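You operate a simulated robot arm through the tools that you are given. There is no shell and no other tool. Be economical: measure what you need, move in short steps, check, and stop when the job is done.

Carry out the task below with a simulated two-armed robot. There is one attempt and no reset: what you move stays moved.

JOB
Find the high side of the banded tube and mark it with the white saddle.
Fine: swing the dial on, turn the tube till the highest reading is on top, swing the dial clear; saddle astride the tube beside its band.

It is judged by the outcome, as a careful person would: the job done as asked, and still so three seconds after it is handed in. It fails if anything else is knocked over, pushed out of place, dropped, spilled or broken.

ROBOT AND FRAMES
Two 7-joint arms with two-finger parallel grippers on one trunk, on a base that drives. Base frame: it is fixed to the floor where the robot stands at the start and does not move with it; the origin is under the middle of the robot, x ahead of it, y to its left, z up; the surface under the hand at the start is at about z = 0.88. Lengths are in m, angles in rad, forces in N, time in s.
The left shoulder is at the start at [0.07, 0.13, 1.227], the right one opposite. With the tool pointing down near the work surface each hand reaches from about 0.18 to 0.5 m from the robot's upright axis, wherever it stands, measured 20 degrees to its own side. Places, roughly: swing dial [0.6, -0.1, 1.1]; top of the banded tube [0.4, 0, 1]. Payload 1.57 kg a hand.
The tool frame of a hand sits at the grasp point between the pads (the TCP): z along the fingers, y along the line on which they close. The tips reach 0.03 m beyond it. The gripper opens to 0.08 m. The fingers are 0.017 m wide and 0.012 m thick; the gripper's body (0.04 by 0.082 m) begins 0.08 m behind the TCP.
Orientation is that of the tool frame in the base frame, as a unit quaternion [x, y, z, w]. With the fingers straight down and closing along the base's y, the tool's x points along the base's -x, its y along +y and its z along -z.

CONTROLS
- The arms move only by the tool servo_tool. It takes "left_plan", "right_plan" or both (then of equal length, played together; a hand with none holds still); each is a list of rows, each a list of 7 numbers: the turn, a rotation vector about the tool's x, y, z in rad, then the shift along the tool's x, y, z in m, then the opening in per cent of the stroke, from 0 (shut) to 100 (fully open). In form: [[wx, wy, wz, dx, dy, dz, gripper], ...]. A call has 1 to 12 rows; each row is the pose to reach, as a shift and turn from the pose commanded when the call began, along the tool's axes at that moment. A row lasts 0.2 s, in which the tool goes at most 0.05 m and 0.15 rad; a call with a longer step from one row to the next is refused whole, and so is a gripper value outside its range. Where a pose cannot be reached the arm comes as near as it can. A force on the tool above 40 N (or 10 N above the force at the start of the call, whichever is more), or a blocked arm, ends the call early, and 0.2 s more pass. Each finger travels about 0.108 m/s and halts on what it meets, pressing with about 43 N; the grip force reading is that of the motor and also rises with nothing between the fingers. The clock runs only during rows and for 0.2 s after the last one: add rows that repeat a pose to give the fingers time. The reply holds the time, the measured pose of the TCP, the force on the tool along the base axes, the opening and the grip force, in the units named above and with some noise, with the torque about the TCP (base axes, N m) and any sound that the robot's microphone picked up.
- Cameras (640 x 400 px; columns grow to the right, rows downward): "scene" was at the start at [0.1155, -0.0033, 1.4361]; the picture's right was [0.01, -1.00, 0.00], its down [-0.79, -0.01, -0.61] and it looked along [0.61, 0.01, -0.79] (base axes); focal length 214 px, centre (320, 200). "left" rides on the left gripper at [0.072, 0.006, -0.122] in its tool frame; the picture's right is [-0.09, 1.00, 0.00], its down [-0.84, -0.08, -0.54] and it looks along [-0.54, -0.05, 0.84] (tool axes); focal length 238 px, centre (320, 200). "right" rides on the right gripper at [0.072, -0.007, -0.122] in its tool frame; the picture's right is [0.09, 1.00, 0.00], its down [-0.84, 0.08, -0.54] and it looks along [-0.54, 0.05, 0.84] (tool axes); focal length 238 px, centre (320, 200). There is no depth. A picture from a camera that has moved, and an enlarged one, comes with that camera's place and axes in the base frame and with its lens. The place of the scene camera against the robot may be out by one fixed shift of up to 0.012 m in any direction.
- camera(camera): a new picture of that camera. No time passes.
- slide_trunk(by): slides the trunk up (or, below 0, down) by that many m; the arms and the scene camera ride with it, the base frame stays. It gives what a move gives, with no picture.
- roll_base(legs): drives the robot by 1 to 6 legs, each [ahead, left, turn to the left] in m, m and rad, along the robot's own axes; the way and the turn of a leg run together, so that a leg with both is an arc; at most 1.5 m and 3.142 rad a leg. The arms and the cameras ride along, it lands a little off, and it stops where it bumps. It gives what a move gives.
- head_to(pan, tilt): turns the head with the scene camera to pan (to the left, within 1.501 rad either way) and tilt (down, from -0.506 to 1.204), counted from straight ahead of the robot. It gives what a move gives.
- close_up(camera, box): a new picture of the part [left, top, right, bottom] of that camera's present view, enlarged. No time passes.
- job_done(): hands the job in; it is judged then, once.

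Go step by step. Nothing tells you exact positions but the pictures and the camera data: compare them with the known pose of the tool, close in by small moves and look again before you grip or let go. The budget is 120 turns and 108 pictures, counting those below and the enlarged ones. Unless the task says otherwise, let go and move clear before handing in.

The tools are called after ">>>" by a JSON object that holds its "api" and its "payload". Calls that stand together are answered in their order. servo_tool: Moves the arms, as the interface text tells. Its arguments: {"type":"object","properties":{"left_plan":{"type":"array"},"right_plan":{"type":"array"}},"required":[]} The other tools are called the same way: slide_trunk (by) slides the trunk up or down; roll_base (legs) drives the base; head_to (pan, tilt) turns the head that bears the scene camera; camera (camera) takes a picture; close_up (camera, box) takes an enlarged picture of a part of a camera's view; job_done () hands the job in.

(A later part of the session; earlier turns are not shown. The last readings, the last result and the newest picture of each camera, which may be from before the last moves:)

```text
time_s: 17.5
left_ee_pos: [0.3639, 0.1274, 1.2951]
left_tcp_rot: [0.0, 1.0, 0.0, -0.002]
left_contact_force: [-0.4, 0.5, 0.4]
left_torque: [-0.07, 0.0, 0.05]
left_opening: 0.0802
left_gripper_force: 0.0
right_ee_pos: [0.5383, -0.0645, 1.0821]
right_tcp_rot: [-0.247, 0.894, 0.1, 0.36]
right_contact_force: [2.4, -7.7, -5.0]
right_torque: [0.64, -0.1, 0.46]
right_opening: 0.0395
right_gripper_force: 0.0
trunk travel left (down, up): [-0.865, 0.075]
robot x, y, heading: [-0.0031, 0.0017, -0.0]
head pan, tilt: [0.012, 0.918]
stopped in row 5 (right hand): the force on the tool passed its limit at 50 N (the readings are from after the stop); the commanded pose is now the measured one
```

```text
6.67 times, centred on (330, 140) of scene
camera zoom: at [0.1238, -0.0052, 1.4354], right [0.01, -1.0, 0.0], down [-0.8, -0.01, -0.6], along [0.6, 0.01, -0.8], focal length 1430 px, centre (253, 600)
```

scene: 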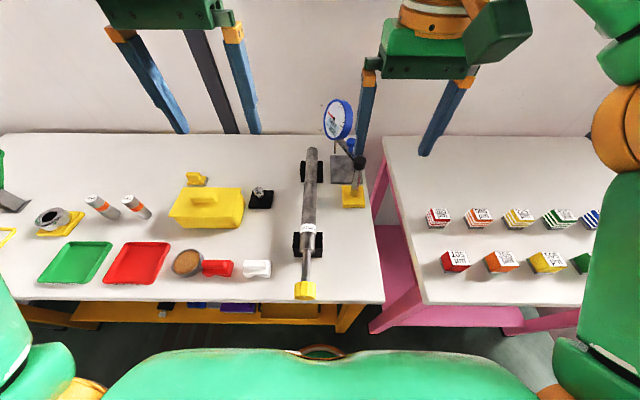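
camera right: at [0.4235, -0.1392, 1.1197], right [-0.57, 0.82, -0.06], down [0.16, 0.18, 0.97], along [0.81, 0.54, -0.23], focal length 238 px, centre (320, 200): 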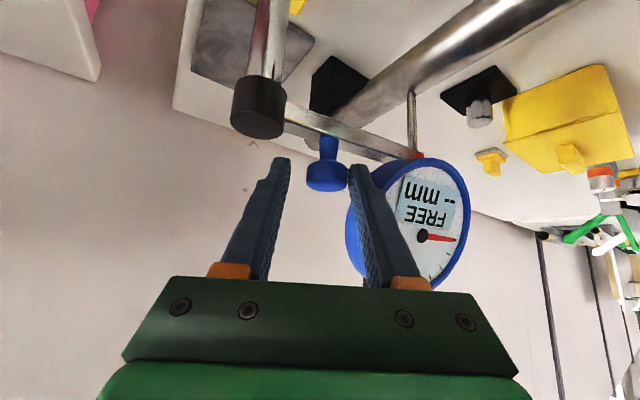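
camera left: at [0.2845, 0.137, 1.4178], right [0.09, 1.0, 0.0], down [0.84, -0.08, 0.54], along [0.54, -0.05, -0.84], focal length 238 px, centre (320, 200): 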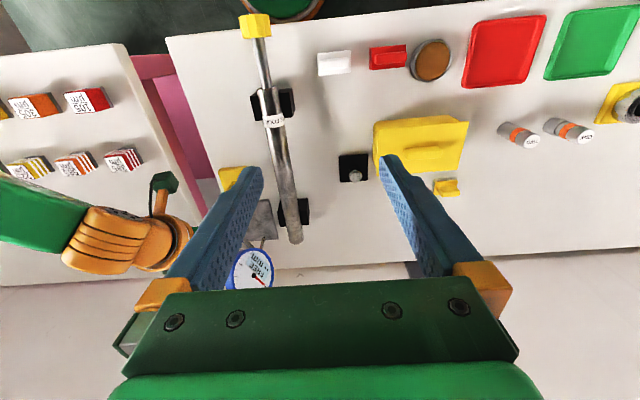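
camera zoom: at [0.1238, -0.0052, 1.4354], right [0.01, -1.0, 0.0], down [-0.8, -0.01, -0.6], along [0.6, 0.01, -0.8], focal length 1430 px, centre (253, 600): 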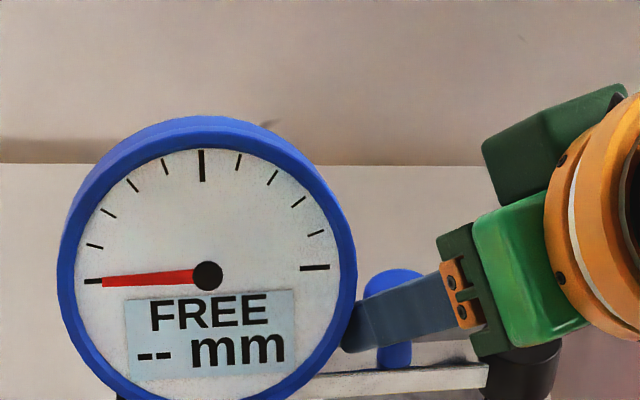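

The left finger had wedged against the dial rim when opening, and the arm went slightly past the on-position. I re-grip the knob and nudge it back, then release with a much smaller opening.

>>> {"api": "servo_tool", "payload": {"right_plan": [[0, 0, 0, 0, 0.002, 0, 40], [0, 0, 0, 0, 0.004, 0.004, 40], [0, 0, 0, 0, 0.004, 0.01, 40], [0, 0, 0, 0, 0.004, 0.012, 25], [0, 0, 0, 0, 0.004, 0.012, 20], [0, 0, 0, 0, 0.004, 0.012, 20]]}}

>>> {"api": "close_up", "payload": {"camera": "right", "box": [220, 40, 440, 300]}}

>>> {"api": "close_up", "payload": {"camera": "scene", "box": [290, 110, 370, 170]}}

```text
time_s: 18.9
left_ee_pos: [0.3561, 0.1224, 1.298]
left_tcp_rot: [-0.001, 1.0, 0.003, 0.001]
left_contact_force: [0.1, 1.3, -0.1]
left_torque: [0.01, 0.03, -0.01]
left_opening: 0.08
left_gripper_force: 0.1
right_ee_pos: [0.5363, -0.0596, 1.0769]
right_tcp_rot: [-0.248, 0.891, 0.104, 0.365]
right_contact_force: [3.1, -14.0, 4.7]
right_torque: [-0.44, 0.0, -0.2]
right_opening: 0.0272
right_gripper_force: 37.5
trunk travel left (down, up): [-0.865, 0.075]
robot x, y, heading: [-0.0026, -0.0003, -0.002]
head pan, tilt: [0.012, 0.918]
```

```text
1.54 times, centred on (330, 170) of right
camera zoom: at [0.4223, -0.1349, 1.1141], right [-0.57, 0.82, -0.06], down [0.15, 0.17, 0.97], along [0.81, 0.55, -0.22], focal length 367 px, centre (305, 246)
```

zoom: 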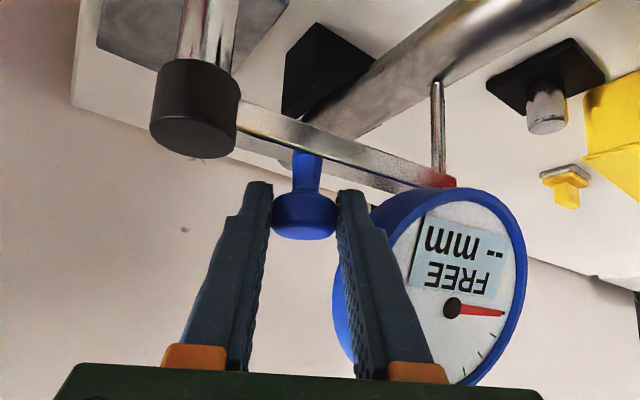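

```text
6.67 times, centred on (330, 140) of scene
camera zoom: at [0.1154, -0.011, 1.4361], right [0.01, -1.0, -0.01], down [-0.79, -0.01, -0.61], along [0.61, 0.01, -0.79], focal length 1430 px, centre (253, 600)
```

zoom: 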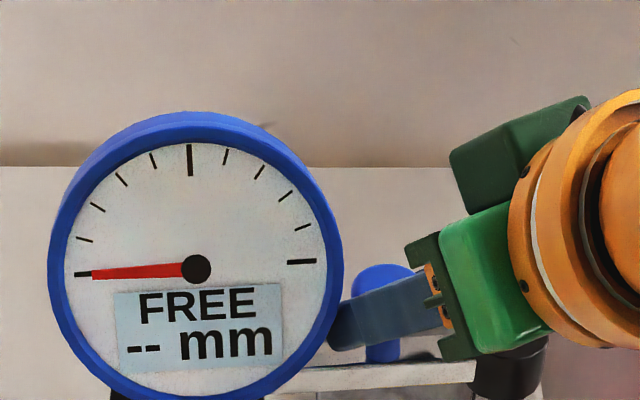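

Gripped again; I nudge back toward +x in small steps.

>>> {"api": "servo_tool", "payload": {"right_plan": [[0, 0, 0, -0.001, -0.0026, 0.001, 20], [0, 0, 0, -0.0019, -0.0052, 0.0019, 20], [0, 0, 0, -0.0028, -0.007, 0.0028, 20], [0, 0, 0, -0.0028, -0.007, 0.0028, 20]]}}

>>> {"api": "close_up", "payload": {"camera": "scene", "box": [290, 110, 370, 170]}}

```text
time_s: 19.9
left_ee_pos: [0.3534, 0.1274, 1.2981]
left_tcp_rot: [0.0, 1.0, 0.0, 0.003]
left_contact_force: [0.6, 0.0, -0.5]
left_torque: [-0.01, -0.01, -0.04]
left_opening: 0.08
left_gripper_force: 0.0
right_ee_pos: [0.5414, -0.057, 1.0766]
right_tcp_rot: [-0.25, 0.891, 0.103, 0.364]
right_contact_force: [-9.3, -6.0, -8.6]
right_torque: [-0.31, 0.39, -0.4]
right_opening: 0.0274
right_gripper_force: 37.9
trunk travel left (down, up): [-0.865, 0.075]
robot x, y, heading: [-0.0019, 0.0012, 0.007]
head pan, tilt: [0.012, 0.918]
```

```text
6.67 times, centred on (330, 140) of scene
camera zoom: at [0.1127, -0.0065, 1.4362], right [0.01, -1.0, 0.0], down [-0.79, -0.01, -0.61], along [0.61, 0.01, -0.79], focal length 1430 px, centre (253, 600)
```

zoom: 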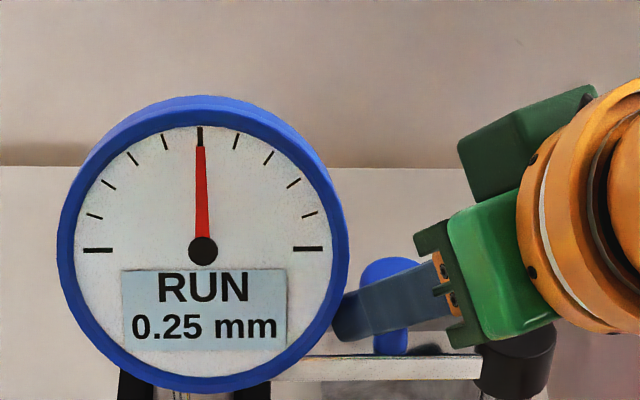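

RUN 0.25 mm again. Now release with a small opening and retreat gently.

>>> {"api": "servo_tool", "payload": {"right_plan": [[0, 0, 0, 0.001, 0.002, -0.001, 30], [0, 0, 0, 0.001, 0.002, -0.001, 40], [0, 0, 0, 0.001, 0.002, -0.001, 41], [0, 0, 0, 0.001, 0.002, -0.001, 41]]}}

>>> {"api": "close_up", "payload": {"camera": "right", "box": [220, 40, 440, 300]}}

>>> {"api": "close_up", "payload": {"camera": "scene", "box": [290, 110, 370, 170]}}

```text
time_s: 20.9
left_ee_pos: [0.3557, 0.1296, 1.297]
left_tcp_rot: [-0.001, 1.0, -0.001, 0.001]
left_contact_force: [0.3, -0.4, 0.3]
left_torque: [0.0, 0.01, 0.01]
left_opening: 0.0798
left_gripper_force: 0.1
right_ee_pos: [0.541, -0.0574, 1.0764]
right_tcp_rot: [-0.25, 0.892, 0.103, 0.364]
right_contact_force: [0.6, -2.4, 0.6]
right_torque: [-0.04, 0.0, -0.04]
right_opening: 0.0311
right_gripper_force: 0.0
trunk travel left (down, up): [-0.865, 0.075]
robot x, y, heading: [0.004, -0.0022, -0.0]
head pan, tilt: [0.012, 0.918]
```

```text
1.54 times, centred on (330, 170) of right
camera zoom: at [0.4277, -0.1325, 1.1139], right [-0.57, 0.82, -0.06], down [0.15, 0.18, 0.97], along [0.81, 0.55, -0.22], focal length 367 px, centre (305, 246)
```

zoom: 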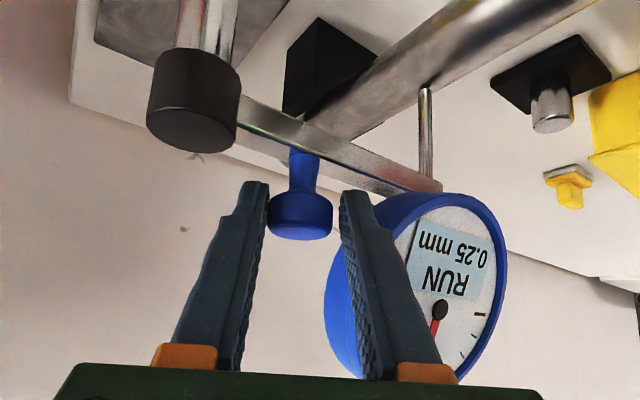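

```text
6.67 times, centred on (330, 140) of scene
camera zoom: at [0.1159, -0.0044, 1.4361], right [0.01, -1.0, 0.0], down [-0.79, -0.01, -0.61], along [0.61, 0.01, -0.79], focal length 1430 px, centre (253, 600)
```

zoom: 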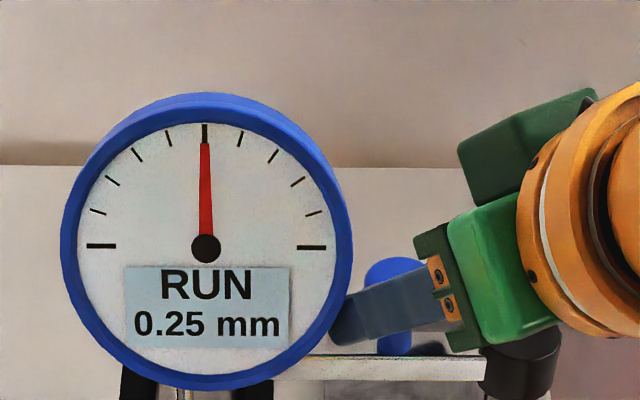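

Released. The knob touches the right finger lightly, so I shift 2 mm, then retreat.

>>> {"api": "servo_tool", "payload": {"right_plan": [[0, 0, 0, 0, -0.0025, 0, 41], [0, 0, 0, 0, -0.0025, -0.01, 41], [0, 0, 0, 0, -0.0025, -0.025, 41], [0, 0, 0, 0, -0.0025, -0.05, 41], [0, 0, 0, 0, -0.0025, -0.09, 41], [0, 0, 0, 0, -0.0025, -0.13, 41]]}}

>>> {"api": "close_up", "payload": {"camera": "scene", "box": [290, 110, 370, 170]}}

```text
time_s: 22.3
left_ee_pos: [0.3547, 0.1288, 1.2981]
left_tcp_rot: [-0.001, 1.0, 0.0, 0.002]
left_contact_force: [0.0, 0.0, 1.0]
left_torque: [0.01, 0.0, 0.01]
left_opening: 0.08
left_gripper_force: 0.0
right_ee_pos: [0.4622, -0.1065, 1.1697]
right_tcp_rot: [-0.248, 0.892, 0.1, 0.365]
right_contact_force: [-0.5, 0.2, 1.0]
right_torque: [-0.01, 0.0, -0.01]
right_opening: 0.0329
right_gripper_force: 0.1
trunk travel left (down, up): [-0.865, 0.075]
robot x, y, heading: [-0.0018, -0.002, 0.005]
head pan, tilt: [0.012, 0.918]
```

```text
6.67 times, centred on (330, 140) of scene
camera zoom: at [0.1136, -0.004, 1.4362], right [0.01, -1.0, 0.0], down [-0.79, -0.01, -0.61], along [0.61, 0.01, -0.79], focal length 1430 px, centre (253, 600)
```

zoom: 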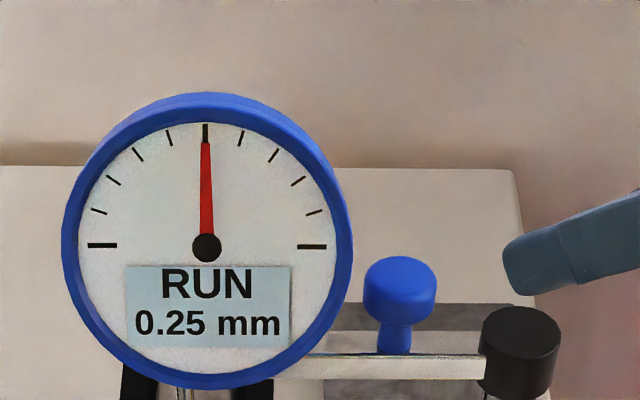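

The dial is on and free. Now I'll back the robot off 0.33 m so a hand can point straight ahead along the tube axis at the yellow knob.

>>> {"api": "roll_base", "payload": {"legs": [[-0.33, 0, 0]]}}

>>> {"api": "head_to", "payload": {"pan": 0.0, "tilt": 0.65}}

>>> {"api": "slide_trunk", "payload": {"by": -0.15}}

>>> {"api": "camera", "payload": {"camera": "scene"}}

```text
time_s: 24.5
left_ee_pos: [0.0246, 0.1292, 1.2966]
left_tcp_rot: [-0.002, 1.0, 0.0, 0.0]
left_contact_force: [-0.5, 0.3, -0.4]
left_torque: [0.0, 0.02, 0.0]
left_opening: 0.0801
left_gripper_force: 0.1
right_ee_pos: [0.1324, -0.1049, 1.1673]
right_tcp_rot: [-0.25, 0.892, 0.103, 0.363]
right_contact_force: [0.5, 0.3, -0.2]
right_torque: [0.03, -0.02, 0.01]
right_opening: 0.0329
right_gripper_force: 0.1
trunk travel left (down, up): [-0.865, 0.075]
robot x, y, heading: [-0.3324, 0.0007, -0.0]
head pan, tilt: [0.012, 0.918]
```

```text
time_s: 25.2
left_ee_pos: [0.0209, 0.1294, 1.2968]
left_tcp_rot: [-0.002, 1.0, -0.001, 0.001]
left_contact_force: [1.3, 0.9, -0.2]
left_torque: [0.01, 0.01, 0.0]
left_opening: 0.0801
left_gripper_force: 0.1
right_ee_pos: [0.1297, -0.1059, 1.1681]
right_tcp_rot: [-0.25, 0.892, 0.102, 0.363]
right_contact_force: [-0.2, 0.0, -0.2]
right_torque: [0.01, 0.03, 0.03]
right_opening: 0.033
right_gripper_force: 0.0
trunk travel left (down, up): [-0.865, 0.075]
robot x, y, heading: [-0.3372, -0.0039, -0.002]
head pan, tilt: [0.0, 0.649]
```

```text
time_s: 27.0
left_ee_pos: [0.0204, 0.1294, 1.1472]
left_tcp_rot: [-0.002, 1.0, 0.0, 0.001]
left_contact_force: [0.5, -0.5, -0.5]
left_torque: [-0.02, 0.01, 0.0]
left_opening: 0.0797
left_gripper_force: 0.1
right_ee_pos: [0.1302, -0.1046, 1.0182]
right_tcp_rot: [-0.25, 0.892, 0.102, 0.363]
right_contact_force: [0.0, -0.9, -0.8]
right_torque: [-0.02, 0.0, 0.01]
right_opening: 0.0329
right_gripper_force: 0.1
trunk travel left (down, up): [-0.715, 0.225]
robot x, y, heading: [-0.3355, -0.0012, 0.005]
head pan, tilt: [0.0, 0.649]
```

```text
62 pictures are left
camera scene: at [-0.2068, -0.0046, 1.3079], right [0.0, -1.0, 0.0], down [-0.6, 0.0, -0.8], along [0.8, 0.0, -0.6], focal length 214 px, centre (320, 200)
```

scene: 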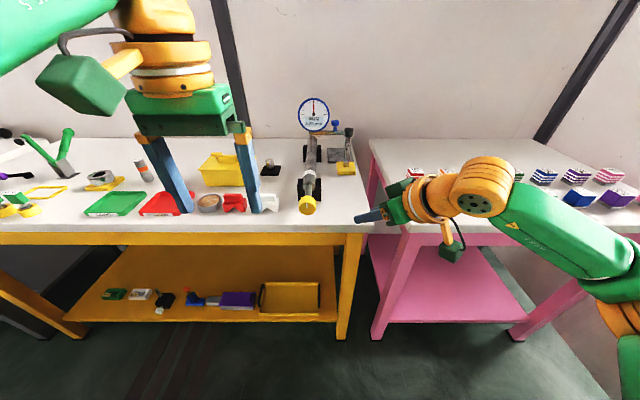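

Everything is as expected. I turn the left hand to point straight ahead near the yellow knob's axis, and tuck the right hand further right.

>>> {"api": "servo_tool", "payload": {"left_plan": [[0, -0.143, 0, -0.009, -0.009, 0.017, 100], [0, -0.286, 0, -0.018, -0.018, 0.034, 100], [0, -0.429, 0, -0.027, -0.027, 0.051, 100], [0, -0.571, 0, -0.036, -0.036, 0.068, 100], [0, -0.714, 0, -0.045, -0.045, 0.085, 100], [0, -0.857, 0, -0.054, -0.054, 0.102, 100], [0, -1.0, 0, -0.063, -0.063, 0.119, 100], [0, -1.143, 0, -0.072, -0.072, 0.136, 100], [0, -1.286, 0, -0.081, -0.081, 0.153, 100], [0, -1.429, 0, -0.09, -0.09, 0.17, 100], [0, -1.571, 0, -0.1, -0.1, 0.187, 100], [0, -1.571, 0, -0.1, -0.1, 0.187, 100]], "right_plan": [[0, 0, 0, 0.0014, -0.01, -0.0155, 41], [0, 0, 0, 0.0028, -0.02, -0.031, 41], [0, 0, 0, 0.0042, -0.03, -0.0465, 41], [0, 0, 0, 0.0056, -0.04, -0.062, 41], [0, 0, 0, 0.007, -0.05, -0.0775, 41], [0, 0, 0, 0.0084, -0.06, -0.093, 41], [0, 0, 0, 0.01, -0.07, -0.1085, 41], [0, 0, 0, 0.0114, -0.08, -0.124, 41], [0, 0, 0, 0.0128, -0.09, -0.14, 41], [0, 0, 0, 0.0142, -0.1028, -0.1556, 41], [0, 0, 0, 0.0142, -0.1028, -0.1556, 41], [0, 0, 0, 0.0142, -0.1028, -0.1556, 41]]}}

>>> {"api": "camera", "payload": {"camera": "left"}}

>>> {"api": "camera", "payload": {"camera": "scene"}}

```text
time_s: 29.6
left_ee_pos: [0.1217, 0.0318, 0.9608]
left_tcp_rot: [-0.001, 0.706, -0.001, 0.709]
left_contact_force: [0.0, 0.6, -0.3]
left_torque: [-0.02, 0.01, 0.01]
left_opening: 0.0799
left_gripper_force: 0.1
right_ee_pos: [0.0773, -0.228, 1.0906]
right_tcp_rot: [-0.247, 0.893, 0.101, 0.363]
right_contact_force: [-0.4, 0.7, -0.6]
right_torque: [0.0, -0.01, -0.05]
right_opening: 0.0328
right_gripper_force: 0.0
right hand out of reach, approached as far as the arm can: row 8, 9, 10, 11, 12
trunk travel left (down, up): [-0.715, 0.225]
robot x, y, heading: [-0.3299, -0.003, 0.001]
head pan, tilt: [0.0, 0.649]
```

```text
61 pictures are left
camera left: at [0.0011, 0.0382, 0.8867], right [0.0, 1.0, 0.09], down [-0.55, -0.08, 0.83], along [0.84, -0.05, 0.54], focal length 238 px, centre (320, 200)
```

left: 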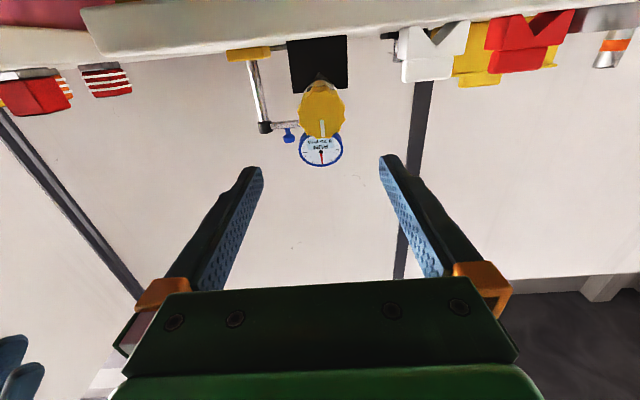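

```text
60 pictures are left
camera scene: at [-0.2067, -0.0035, 1.3078], right [0.0, -1.0, 0.0], down [-0.6, 0.0, -0.8], along [0.8, 0.0, -0.6], focal length 214 px, centre (320, 200)
```

scene: 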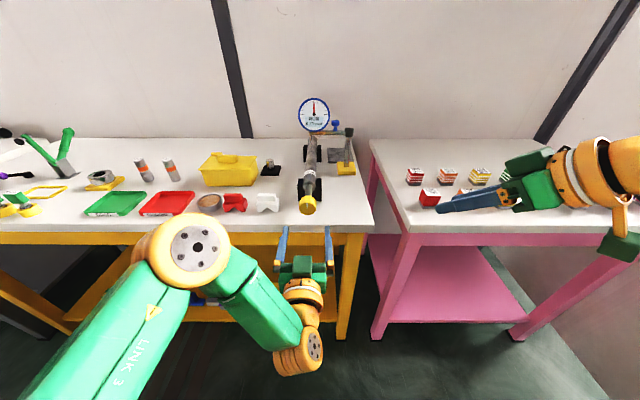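

Very good view: the knob's face shows a white line. I take close-ups to fix its centre.

>>> {"api": "close_up", "payload": {"camera": "left", "box": [270, 60, 370, 180]}}

>>> {"api": "close_up", "payload": {"camera": "scene", "box": [240, 80, 400, 240]}}

```text
3.33 times, centred on (320, 120) of left
camera zoom: at [0.0011, 0.0382, 0.8867], right [0.0, 1.0, 0.09], down [-0.55, -0.08, 0.83], along [0.84, -0.05, 0.54], focal length 794 px, centre (320, 467)
```

zoom: 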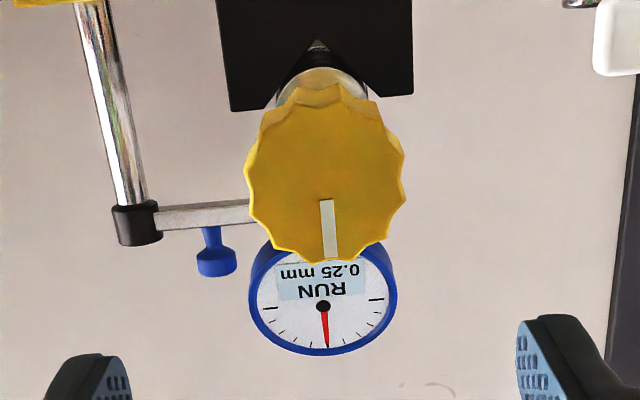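

```text
2.50 times, centred on (320, 160) of scene
camera zoom: at [-0.2067, -0.0035, 1.3078], right [0.0, -1.0, 0.0], down [-0.6, 0.0, -0.8], along [0.8, 0.0, -0.6], focal length 536 px, centre (320, 300)
```

zoom: 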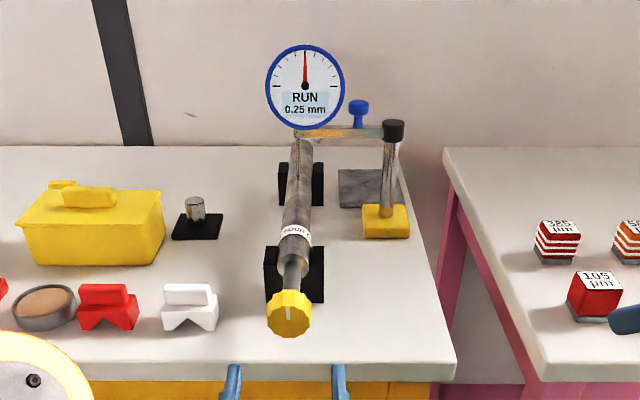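

Knob face centre is about (0.248, 0.0346, 0.945), diameter ≈0.048; the dial reads 0.25 with the white line up. Aligning and moving closer.

>>> {"api": "servo_tool", "payload": {"left_plan": [[0, 0, 0, 0.006, 0.001, 0.02, 100], [0, 0, 0, 0.012, 0.002, 0.04, 100], [0, 0, 0, 0.016, 0.003, 0.058, 100], [0, 0, 0, 0.016, 0.003, 0.068, 100]]}}

>>> {"api": "camera", "payload": {"camera": "left"}}

```text
time_s: 30.6
left_ee_pos: [0.1879, 0.0285, 0.9487]
left_tcp_rot: [-0.003, 0.707, 0.002, 0.707]
left_contact_force: [0.6, 1.2, -0.1]
left_torque: [-0.01, 0.01, -0.01]
left_opening: 0.0802
left_gripper_force: 0.0
left hand out of reach, approached as far as the arm can: row 3, 4
right_ee_pos: [0.0782, -0.2274, 1.0923]
right_tcp_rot: [-0.247, 0.892, 0.103, 0.363]
right_contact_force: [-0.1, 0.4, -0.8]
right_torque: [-0.05, 0.01, 0.04]
right_opening: 0.0329
right_gripper_force: 0.0
trunk travel left (down, up): [-0.715, 0.225]
robot x, y, heading: [-0.3323, -0.0019, 0.003]
head pan, tilt: [0.0, 0.649]
```

```text
57 pictures are left
camera left: at [0.0663, 0.0338, 0.8771], right [-0.01, 1.0, 0.09], down [-0.54, -0.08, 0.84], along [0.84, -0.04, 0.54], focal length 238 px, centre (320, 200)
```

left: 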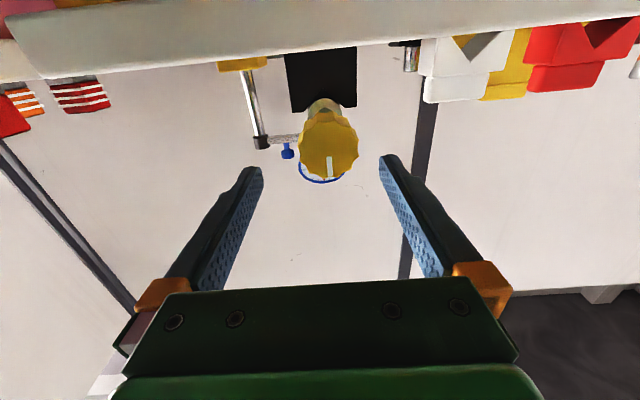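

The arm can't quite reach this pose with the shoulder so high. I back off and up, then lower the trunk further.

>>> {"api": "servo_tool", "payload": {"left_plan": [[0, 0, 0, -0.015, 0, -0.03, 100], [0, 0, 0, -0.04, 0, -0.06, 100], [0, 0, 0, -0.07, 0, -0.07, 100], [0, 0, 0, -0.09, 0, -0.07, 100]]}}

>>> {"api": "slide_trunk", "payload": {"by": -0.12}}

```text
time_s: 31.6
left_ee_pos: [0.1157, 0.0246, 1.0413]
left_tcp_rot: [-0.002, 0.706, 0.002, 0.708]
left_contact_force: [0.4, 0.3, 0.2]
left_torque: [0.01, 0.02, 0.01]
left_opening: 0.0799
left_gripper_force: 0.0
right_ee_pos: [0.0774, -0.2294, 1.0917]
right_tcp_rot: [-0.248, 0.893, 0.103, 0.362]
right_contact_force: [-0.2, 0.3, 0.2]
right_torque: [-0.05, -0.02, 0.02]
right_opening: 0.0327
right_gripper_force: 0.0
trunk travel left (down, up): [-0.715, 0.225]
robot x, y, heading: [-0.3343, -0.0018, 0.004]
head pan, tilt: [0.0, 0.649]
```

```text
time_s: 33.1
left_ee_pos: [0.1187, 0.0255, 0.9207]
left_tcp_rot: [-0.002, 0.706, 0.001, 0.708]
left_contact_force: [-1.0, -0.5, -0.4]
left_torque: [0.01, 0.02, 0.01]
left_opening: 0.0799
left_gripper_force: 0.0
right_ee_pos: [0.0769, -0.2285, 0.9716]
right_tcp_rot: [-0.248, 0.892, 0.103, 0.363]
right_contact_force: [-1.7, 0.3, -0.1]
right_torque: [0.01, 0.01, 0.0]
right_opening: 0.0328
right_gripper_force: 0.0
trunk travel left (down, up): [-0.595, 0.345]
robot x, y, heading: [-0.3324, -0.001, 0.003]
head pan, tilt: [0.0, 0.649]
```

Now bring the hand back a bit and roll the base 0.1 m ahead to get comfortable reach.

>>> {"api": "servo_tool", "payload": {"left_plan": [[0, 0, 0, -0.006, 0.002, -0.03, 100], [0, 0, 0, -0.012, 0.004, -0.06, 100], [0, 0, 0, -0.02, 0.008, -0.09, 100], [0, 0, 0, -0.02, 0.008, -0.1, 100]]}}

>>> {"api": "roll_base", "payload": {"legs": [[0.1, 0, 0]]}}

```text
time_s: 34.1
left_ee_pos: [0.0213, 0.0267, 0.9396]
left_tcp_rot: [-0.003, 0.706, 0.002, 0.708]
left_contact_force: [-0.1, -0.6, -0.5]
left_torque: [-0.02, -0.04, 0.01]
left_opening: 0.08
left_gripper_force: 0.0
left hand out of reach, approached as far as the arm can: row 4
right_ee_pos: [0.0773, -0.2302, 0.9708]
right_tcp_rot: [-0.247, 0.893, 0.103, 0.363]
right_contact_force: [0.2, 0.6, 0.6]
right_torque: [-0.02, -0.01, 0.01]
right_opening: 0.033
right_gripper_force: 0.2
trunk travel left (down, up): [-0.595, 0.345]
robot x, y, heading: [-0.3347, 0.0051, 0.004]
head pan, tilt: [0.0, 0.649]
```

```text
time_s: 35.2
left_ee_pos: [0.1209, 0.028, 0.94]
left_tcp_rot: [-0.002, 0.706, 0.001, 0.708]
left_contact_force: [-0.4, 0.0, 0.2]
left_torque: [-0.03, -0.01, 0.01]
left_opening: 0.0799
left_gripper_force: 0.2
right_ee_pos: [0.1771, -0.2281, 0.9712]
right_tcp_rot: [-0.247, 0.893, 0.103, 0.363]
right_contact_force: [0.2, -0.1, -0.7]
right_torque: [0.03, -0.03, 0.01]
right_opening: 0.0328
right_gripper_force: 0.1
trunk travel left (down, up): [-0.595, 0.345]
robot x, y, heading: [-0.2377, -0.0025, -0.001]
head pan, tilt: [0.0, 0.649]
```

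>>> {"api": "servo_tool", "payload": {"left_plan": [[0, 0, 0, -0.002, 0.002, 0.025, 100], [0, 0, 0, -0.004, 0.004, 0.05, 100], [0, 0, 0, -0.005, 0.0066, 0.07, 100], [0, 0, 0, -0.005, 0.0066, 0.07, 100]]}}

>>> {"api": "camera", "payload": {"camera": "left"}}

```text
time_s: 36.2
left_ee_pos: [0.1915, 0.0348, 0.9459]
left_tcp_rot: [-0.002, 0.706, 0.001, 0.708]
left_contact_force: [0.4, 0.2, 0.5]
left_torque: [-0.01, 0.0, 0.03]
left_opening: 0.08
left_gripper_force: 0.1
right_ee_pos: [0.1765, -0.2285, 0.9707]
right_tcp_rot: [-0.247, 0.893, 0.102, 0.363]
right_contact_force: [-0.2, 0.1, 0.2]
right_torque: [0.02, 0.01, -0.01]
right_opening: 0.0328
right_gripper_force: 0.1
trunk travel left (down, up): [-0.595, 0.345]
robot x, y, heading: [-0.2332, -0.0018, 0.003]
head pan, tilt: [0.0, 0.649]
```

```text
56 pictures are left
camera left: at [0.0701, 0.0411, 0.8724], right [0.0, 1.0, 0.09], down [-0.54, -0.08, 0.84], along [0.84, -0.05, 0.54], focal length 238 px, centre (320, 200)
```

left: 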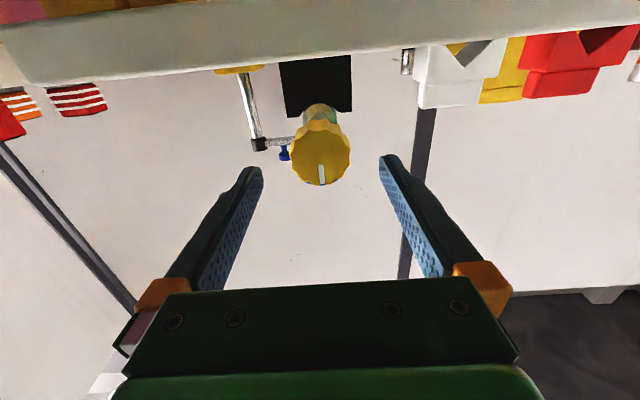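

The knob centre refines to about (0.255, 0.034, 0.947). I move in over the knob and close.

>>> {"api": "servo_tool", "payload": {"left_plan": [[0, 0, 0, -0.001, 0, 0.02, 100], [0, 0, 0, -0.001, 0, 0.04, 100], [0, 0, 0, -0.001, 0, 0.06, 100], [0, 0, 0, -0.001, 0, 0.06, 75], [0, 0, 0, -0.001, 0, 0.06, 50], [0, 0, 0, -0.001, 0, 0.06, 50]]}}

>>> {"api": "camera", "payload": {"camera": "left"}}

>>> {"api": "camera", "payload": {"camera": "scene"}}

```text
time_s: 37.6
left_ee_pos: [0.2534, 0.0343, 0.9469]
left_tcp_rot: [-0.002, 0.706, 0.001, 0.708]
left_contact_force: [2.9, 0.6, 1.9]
left_torque: [0.0, 0.12, -0.26]
left_opening: 0.0482
left_gripper_force: 45.0
right_ee_pos: [0.1779, -0.2282, 0.9721]
right_tcp_rot: [-0.247, 0.892, 0.102, 0.364]
right_contact_force: [0.1, -0.2, 0.0]
right_torque: [0.01, 0.0, -0.02]
right_opening: 0.0329
right_gripper_force: 0.0
trunk travel left (down, up): [-0.595, 0.345]
robot x, y, heading: [-0.2351, 0.0012, 0.002]
head pan, tilt: [0.0, 0.649]
```

```text
55 pictures are left
camera left: at [0.1315, 0.0415, 0.8739], right [0.0, 1.0, 0.09], down [-0.54, -0.08, 0.84], along [0.84, -0.05, 0.54], focal length 238 px, centre (320, 200)
```

left: 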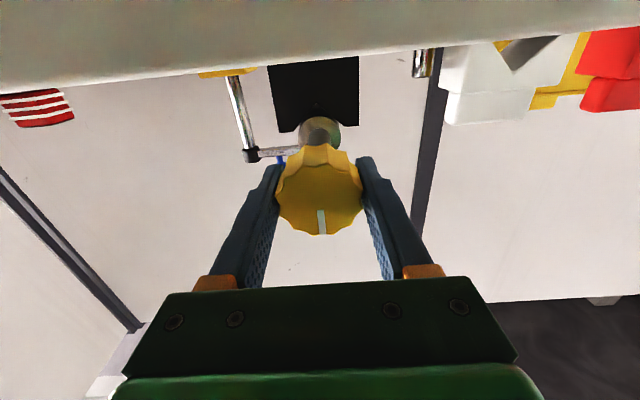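

```text
54 pictures are left
camera scene: at [-0.106, -0.0039, 1.1878], right [0.0, -1.0, 0.0], down [-0.61, 0.0, -0.8], along [0.8, 0.0, -0.61], focal length 214 px, centre (320, 200)
```

scene: 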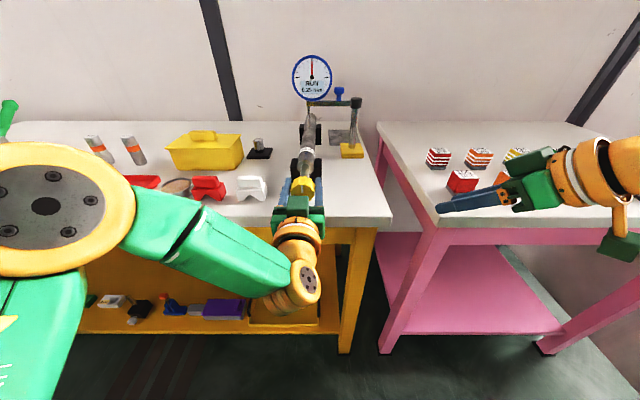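

Gripped cleanly. Now I turn the knob +0.6 rad and read the dial.

>>> {"api": "servo_tool", "payload": {"left_plan": [[0, 0, 0.12, 0, 0, 0, 50], [0, 0, 0.24, 0, 0, 0, 50], [0, 0, 0.36, 0, 0, 0, 50], [0, 0, 0.48, 0, 0, 0, 50], [0, 0, 0.6, 0, 0, 0, 50], [0, 0, 0.6, 0, 0, 0, 50]]}}

>>> {"api": "close_up", "payload": {"camera": "scene", "box": [260, 40, 380, 215]}}

```text
time_s: 39.0
left_ee_pos: [0.2524, 0.0323, 0.9469]
left_tcp_rot: [0.209, 0.675, 0.211, 0.676]
left_contact_force: [10.5, -2.7, 10.9]
left_torque: [0.0, -0.49, -0.87]
left_opening: 0.0478
left_gripper_force: 45.2
right_ee_pos: [0.1791, -0.2293, 0.9714]
right_tcp_rot: [-0.247, 0.893, 0.103, 0.363]
right_contact_force: [0.1, -0.4, 0.2]
right_torque: [0.02, -0.01, 0.06]
right_opening: 0.0326
right_gripper_force: 0.2
trunk travel left (down, up): [-0.595, 0.345]
robot x, y, heading: [-0.2343, -0.0005, 0.005]
head pan, tilt: [0.0, 0.649]
```

```text
2.29 times, centred on (320, 128) of scene
camera zoom: at [-0.1053, -0.0055, 1.1878], right [0.0, -1.0, 0.0], down [-0.61, 0.0, -0.8], along [0.8, 0.0, -0.61], focal length 490 px, centre (320, 366)
```

zoom: 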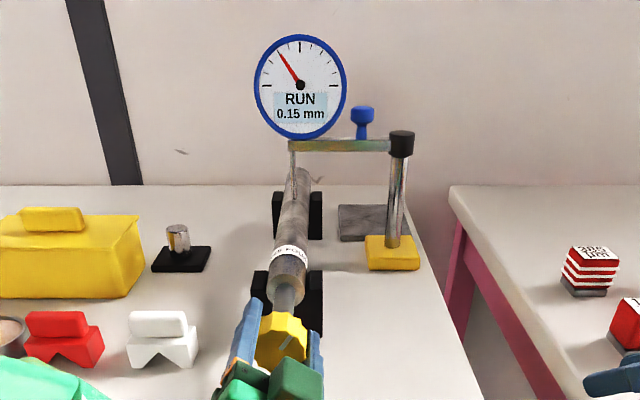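

Reading fell to 0.15 at +0.6 rad, so I turn the other way, to −0.6 rad.

>>> {"api": "servo_tool", "payload": {"left_plan": [[0, 0, -0.14, 0, 0, 0, 50], [0, 0, -0.28, 0, 0, 0, 50], [0, 0, -0.42, 0, 0, 0, 50], [0, 0, -0.56, 0, 0, 0, 50], [0, 0, -0.7, 0, 0, 0, 50], [0, 0, -0.84, 0, 0, 0, 50], [0, 0, -0.98, 0, 0, 0, 50], [0, 0, -1.1, 0, 0, 0, 50], [0, 0, -1.2, 0, 0, 0, 50], [0, 0, -1.2, 0, 0, 0, 50]]}}

>>> {"api": "close_up", "payload": {"camera": "scene", "box": [260, 40, 380, 215]}}

```text
time_s: 41.2
left_ee_pos: [0.2528, 0.0352, 0.9432]
left_tcp_rot: [-0.212, 0.676, -0.208, 0.675]
left_contact_force: [-1.2, 2.2, -12.3]
left_torque: [0.41, -0.95, -0.76]
left_opening: 0.0477
left_gripper_force: 45.2
right_ee_pos: [0.1792, -0.2268, 0.9712]
right_tcp_rot: [-0.247, 0.893, 0.102, 0.363]
right_contact_force: [-0.2, -0.6, -0.2]
right_torque: [-0.03, 0.03, -0.02]
right_opening: 0.0327
right_gripper_force: 0.0
trunk travel left (down, up): [-0.595, 0.345]
robot x, y, heading: [-0.2355, -0.0045, 0.004]
head pan, tilt: [0.0, 0.649]
```

```text
2.29 times, centred on (320, 128) of scene
camera zoom: at [-0.1048, -0.0035, 1.1874], right [0.0, -1.0, 0.0], down [-0.61, 0.0, -0.8], along [0.8, 0.0, -0.61], focal length 490 px, centre (320, 366)
```

zoom: 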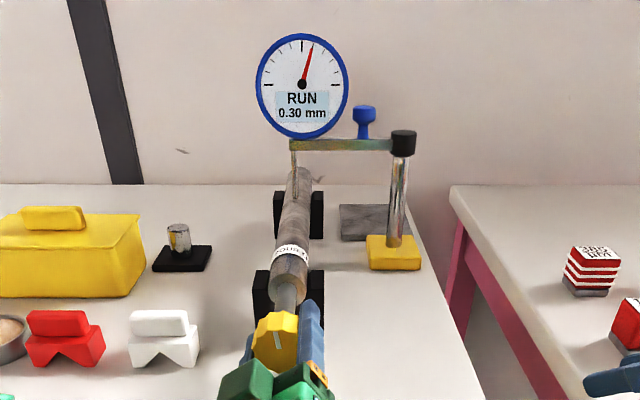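

0.30 at −0.6. Continuing to −1.2.

>>> {"api": "servo_tool", "payload": {"left_plan": [[0, 0, -0.12, 0, 0, 0, 50], [0, 0, -0.24, 0, 0, 0, 50], [0, 0, -0.36, 0, 0, 0, 50], [0, 0, -0.48, 0, 0, 0, 50], [0, 0, -0.6, 0, 0, 0, 50], [0, 0, -0.6, 0, 0, 0, 50]]}}

>>> {"api": "close_up", "payload": {"camera": "scene", "box": [260, 40, 380, 215]}}

```text
time_s: 42.6
left_ee_pos: [0.2524, 0.0369, 0.945]
left_tcp_rot: [-0.401, 0.582, -0.399, 0.584]
left_contact_force: [-0.7, 5.3, -6.1]
left_torque: [0.51, -0.37, -0.08]
left_opening: 0.0477
left_gripper_force: 45.2
right_ee_pos: [0.179, -0.226, 0.9721]
right_tcp_rot: [-0.247, 0.893, 0.101, 0.362]
right_contact_force: [0.3, 0.2, 0.2]
right_torque: [0.0, -0.01, 0.0]
right_opening: 0.0326
right_gripper_force: 0.0
trunk travel left (down, up): [-0.595, 0.345]
robot x, y, heading: [-0.2346, 0.0011, 0.006]
head pan, tilt: [0.0, 0.649]
```

```text
2.29 times, centred on (320, 128) of scene
camera zoom: at [-0.105, -0.002, 1.1876], right [0.0, -1.0, 0.0], down [-0.61, 0.0, -0.8], along [0.8, 0.0, -0.61], focal length 490 px, centre (320, 366)
```

zoom: 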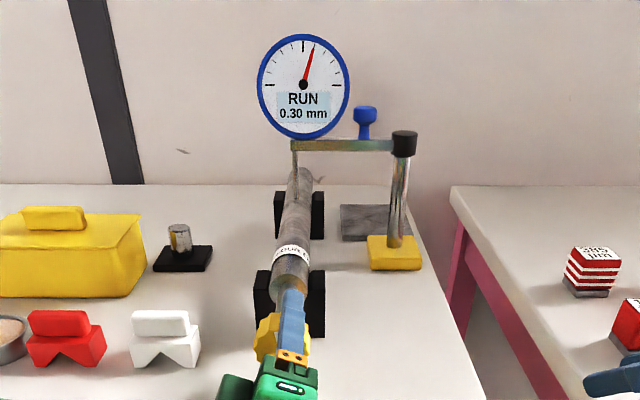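

0.30 again at −1.2; the peak is likely between, but I want the far flank too. Turning to −1.8.

>>> {"api": "servo_tool", "payload": {"left_plan": [[0, 0, -0.12, 0, 0, 0, 50], [0, 0, -0.24, 0, 0, 0, 50], [0, 0, -0.36, 0, 0, 0, 50], [0, 0, -0.48, 0, 0, 0, 50], [0, 0, -0.6, 0, 0, 0, 50], [0, 0, -0.6, 0, 0, 0, 50]]}}

>>> {"api": "close_up", "payload": {"camera": "scene", "box": [260, 40, 380, 215]}}

```text
time_s: 44.0
left_ee_pos: [0.2535, 0.0348, 0.9446]
left_tcp_rot: [0.556, -0.438, 0.553, -0.44]
left_contact_force: [0.0, 2.3, -10.2]
left_torque: [0.04, 0.05, -0.08]
left_opening: 0.0488
left_gripper_force: 5.5
right_ee_pos: [0.1799, -0.2274, 0.9704]
right_tcp_rot: [-0.247, 0.893, 0.103, 0.362]
right_contact_force: [0.4, -0.1, 0.2]
right_torque: [0.0, -0.04, -0.01]
right_opening: 0.0329
right_gripper_force: 0.1
trunk travel left (down, up): [-0.595, 0.345]
robot x, y, heading: [-0.2364, -0.0013, 0.001]
head pan, tilt: [0.0, 0.649]
```

```text
2.29 times, centred on (320, 128) of scene
camera zoom: at [-0.1039, -0.0034, 1.1875], right [0.0, -1.0, 0.0], down [-0.61, 0.0, -0.8], along [0.8, 0.0, -0.61], focal length 490 px, centre (320, 366)
```

zoom: 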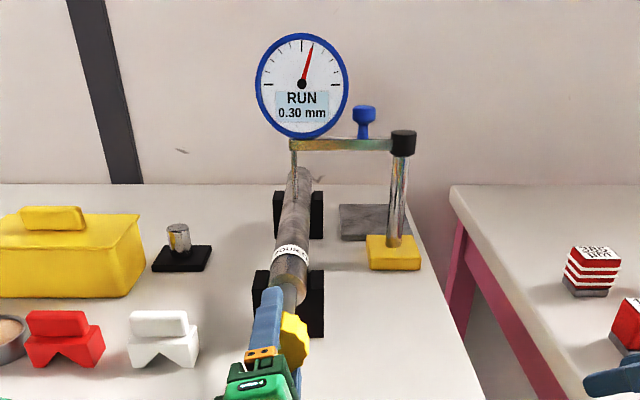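

Grip force dropped to 5 N; the pads may be slipping on the scallops. Check the knob's white line with the left camera.

>>> {"api": "camera", "payload": {"camera": "left"}}

>>> {"api": "close_up", "payload": {"camera": "scene", "box": [290, 150, 330, 200]}}

```text
49 pictures are left
camera left: at [0.1321, -0.0361, 0.9543], right [0.0, -0.14, -0.99], down [-0.54, 0.83, -0.12], along [0.84, 0.54, -0.08], focal length 238 px, centre (320, 200)
```

left: 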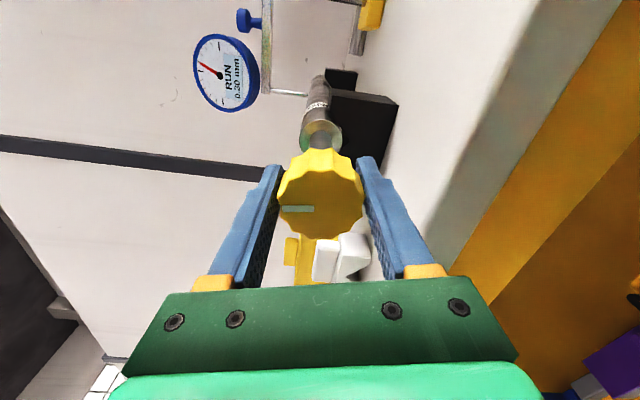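

```text
8.00 times, centred on (310, 175) of scene
camera zoom: at [-0.1039, -0.0034, 1.1875], right [0.0, -1.0, 0.0], down [-0.61, 0.0, -0.8], along [0.8, 0.0, -0.61], focal length 1716 px, centre (400, 400)
```

zoom: 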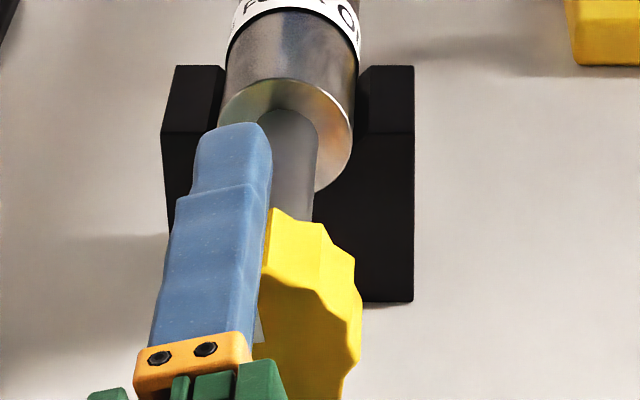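

The line is still almost upright, so in the negative direction the knob stalled and the pads slipped (perhaps a stop). From here I turn positive +0.9 and watch the line and reading.

>>> {"api": "servo_tool", "payload": {"left_plan": [[0, 0, 0, 0, 0, 0, 40], [0, 0, 0.15, 0, 0, 0, 40], [0, 0, 0.3, 0, 0, 0, 40], [0, 0, 0.45, 0, 0, 0, 40], [0, 0, 0.6, 0, 0, 0, 40], [0, 0, 0.75, 0, 0, 0, 40], [0, 0, 0.9, 0, 0, 0, 40], [0, 0, 0.9, 0, 0, 0, 40]]}}

>>> {"api": "camera", "payload": {"camera": "left"}}

```text
time_s: 45.9
left_ee_pos: [0.2537, 0.0343, 0.9438]
left_tcp_rot: [-0.308, 0.637, -0.307, 0.636]
left_contact_force: [-6.8, -0.1, -24.8]
left_torque: [-0.02, -0.63, 0.45]
left_opening: 0.0472
left_gripper_force: 45.8
right_ee_pos: [0.1804, -0.2278, 0.9699]
right_tcp_rot: [-0.247, 0.893, 0.103, 0.361]
right_contact_force: [0.1, 0.1, 0.3]
right_torque: [0.0, 0.02, 0.01]
right_opening: 0.033
right_gripper_force: 0.0
trunk travel left (down, up): [-0.595, 0.345]
robot x, y, heading: [-0.236, -0.0021, 0.008]
head pan, tilt: [0.0, 0.649]
```

```text
47 pictures are left
camera left: at [0.1321, -0.0171, 0.894], right [0.0, 0.69, -0.72], down [-0.54, 0.6, 0.58], along [0.84, 0.39, 0.37], focal length 238 px, centre (320, 200)
```

left: 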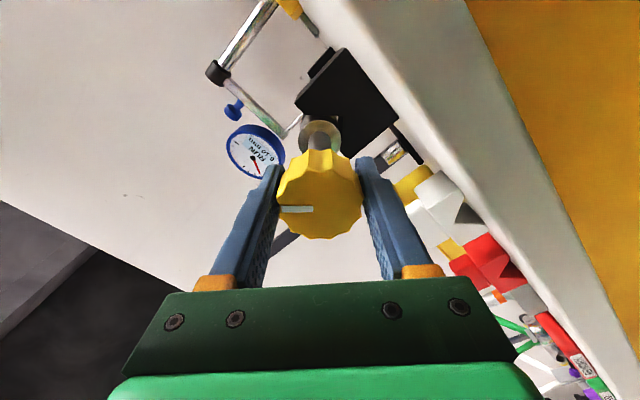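

Now the knob turned with the hand (line at about +0.76 rad). The load says my hand is ~3 mm high; I correct that and read the dial.

>>> {"api": "servo_tool", "payload": {"left_plan": [[0, 0, 0, 0.001, 0.001, 0, 40], [0, 0, 0, 0.002, 0.002, 0, 40], [0, 0, 0, 0.002, 0.002, 0, 40]]}}

>>> {"api": "close_up", "payload": {"camera": "scene", "box": [260, 40, 380, 215]}}

```text
time_s: 46.6
left_ee_pos: [0.2531, 0.0343, 0.9445]
left_tcp_rot: [-0.309, 0.634, -0.308, 0.639]
left_contact_force: [9.8, 2.3, 8.0]
left_torque: [0.03, 1.09, -0.66]
left_opening: 0.0474
left_gripper_force: 45.0
right_ee_pos: [0.1799, -0.2288, 0.9703]
right_tcp_rot: [-0.247, 0.893, 0.102, 0.362]
right_contact_force: [-0.3, 0.4, 0.9]
right_torque: [0.03, -0.01, -0.02]
right_opening: 0.0327
right_gripper_force: 0.1
trunk travel left (down, up): [-0.595, 0.345]
robot x, y, heading: [-0.235, -0.0005, 0.002]
head pan, tilt: [0.0, 0.649]
```

```text
2.29 times, centred on (320, 128) of scene
camera zoom: at [-0.1037, -0.0035, 1.1879], right [0.0, -1.0, 0.0], down [-0.61, 0.0, -0.8], along [0.8, 0.0, -0.61], focal length 490 px, centre (320, 366)
```

zoom: 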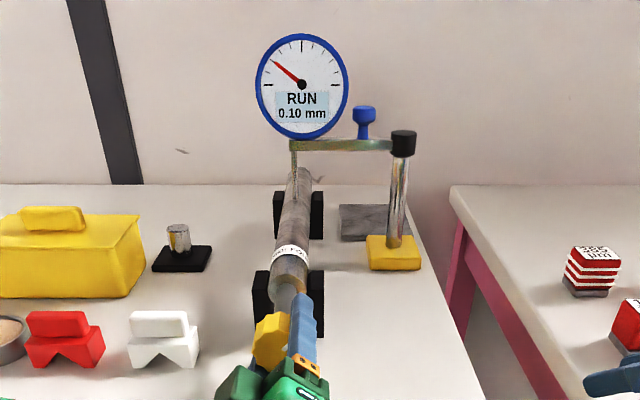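

0.10 at +0.76 rad (resolution seems 0.05). Continuing positive by 1.2 rad.

>>> {"api": "servo_tool", "payload": {"left_plan": [[0, 0, 0.15, 0, 0, 0, 40], [0, 0, 0.3, 0, 0, 0, 40], [0, 0, 0.45, 0, 0, 0, 40], [0, 0, 0.6, 0, 0, 0, 40], [0, 0, 0.75, 0, 0, 0, 40], [0, 0, 0.9, 0, 0, 0, 40], [0, 0, 1.05, 0, 0, 0, 40], [0, 0, 1.2, 0, 0, 0, 40], [0, 0, 1.2, 0, 0, 0, 40]]}}

>>> {"api": "camera", "payload": {"camera": "left"}}

>>> {"api": "close_up", "payload": {"camera": "scene", "box": [260, 40, 380, 215]}}

```text
time_s: 47.9
left_ee_pos: [0.2534, 0.0354, 0.9439]
left_tcp_rot: [-0.06, 0.702, -0.057, 0.708]
left_contact_force: [7.9, 1.4, 7.0]
left_torque: [0.0, 0.96, -0.78]
left_opening: 0.0478
left_gripper_force: 45.0
right_ee_pos: [0.1796, -0.2285, 0.9707]
right_tcp_rot: [-0.246, 0.893, 0.102, 0.363]
right_contact_force: [0.1, 0.2, 0.5]
right_torque: [-0.03, 0.01, -0.03]
right_opening: 0.0329
right_gripper_force: 0.0
trunk travel left (down, up): [-0.595, 0.345]
robot x, y, heading: [-0.2348, -0.0007, -0.001]
head pan, tilt: [0.0, 0.649]
stopped in row 6 (left hand): the force on the tool passed its limit at 41 N (the readings are from after the stop); the commanded pose is now the measured one
```

```text
45 pictures are left
camera left: at [0.1324, 0.0294, 0.8706], right [-0.01, 1.0, -0.07], down [-0.55, 0.06, 0.83], along [0.84, 0.05, 0.55], focal length 238 px, centre (320, 200)
```

left: 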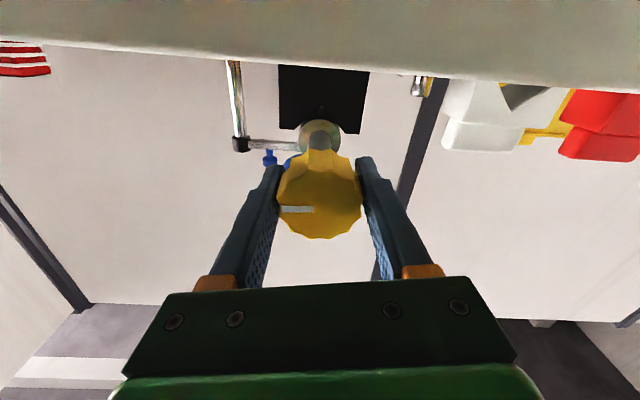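

```text
2.29 times, centred on (320, 128) of scene
camera zoom: at [-0.1041, -0.0039, 1.1872], right [0.0, -1.0, 0.0], down [-0.61, 0.0, -0.8], along [0.8, 0.0, -0.61], focal length 490 px, centre (320, 366)
```

zoom: 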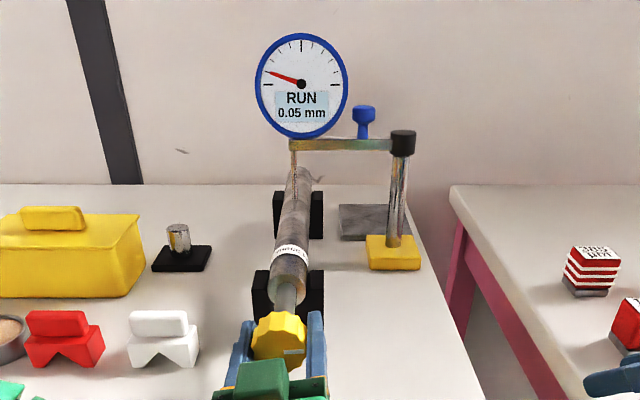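

0.05 at about +1.5 rad. Tension had built up, so I re-grip at this pose, then continue positive.

>>> {"api": "servo_tool", "payload": {"left_plan": [[0, 0, 0, 0, 0, 0, 75], [0, 0, 0, 0, 0, 0, 80], [0, 0, 0, 0, 0, 0, 80], [0, 0, 0, 0, 0, 0, 60], [0, 0, 0, 0, 0, 0, 40], [0, 0, 0, 0, 0, 0, 40], [0, 0, 0.14, 0, 0, 0, 40], [0, 0, 0.28, 0, 0, 0, 40], [0, 0, 0.42, 0, 0, 0, 40], [0, 0, 0.56, 0, 0, 0, 40], [0, 0, 0.7, 0, 0, 0, 40], [0, 0, 0.8, 0, 0, 0, 40]]}}

>>> {"api": "close_up", "payload": {"camera": "scene", "box": [260, 40, 380, 215]}}

```text
time_s: 50.5
left_ee_pos: [0.2523, 0.0343, 0.9453]
left_tcp_rot: [0.22, 0.67, 0.224, 0.673]
left_contact_force: [-1.9, 1.5, -2.4]
left_torque: [-0.03, -0.52, -0.77]
left_opening: 0.0478
left_gripper_force: 44.8
right_ee_pos: [0.1779, -0.2278, 0.9722]
right_tcp_rot: [-0.246, 0.893, 0.101, 0.363]
right_contact_force: [0.1, -0.1, 0.8]
right_torque: [-0.01, -0.01, 0.02]
right_opening: 0.0326
right_gripper_force: 0.0
trunk travel left (down, up): [-0.595, 0.345]
robot x, y, heading: [-0.2313, -0.0014, 0.004]
head pan, tilt: [0.0, 0.649]
```

```text
2.29 times, centred on (320, 128) of scene
camera zoom: at [-0.1068, -0.0039, 1.1878], right [0.0, -1.0, 0.0], down [-0.6, 0.0, -0.8], along [0.8, 0.0, -0.6], focal length 490 px, centre (320, 366)
```

zoom: 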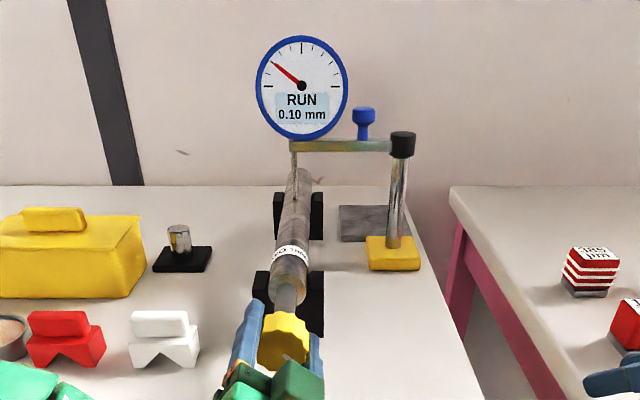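

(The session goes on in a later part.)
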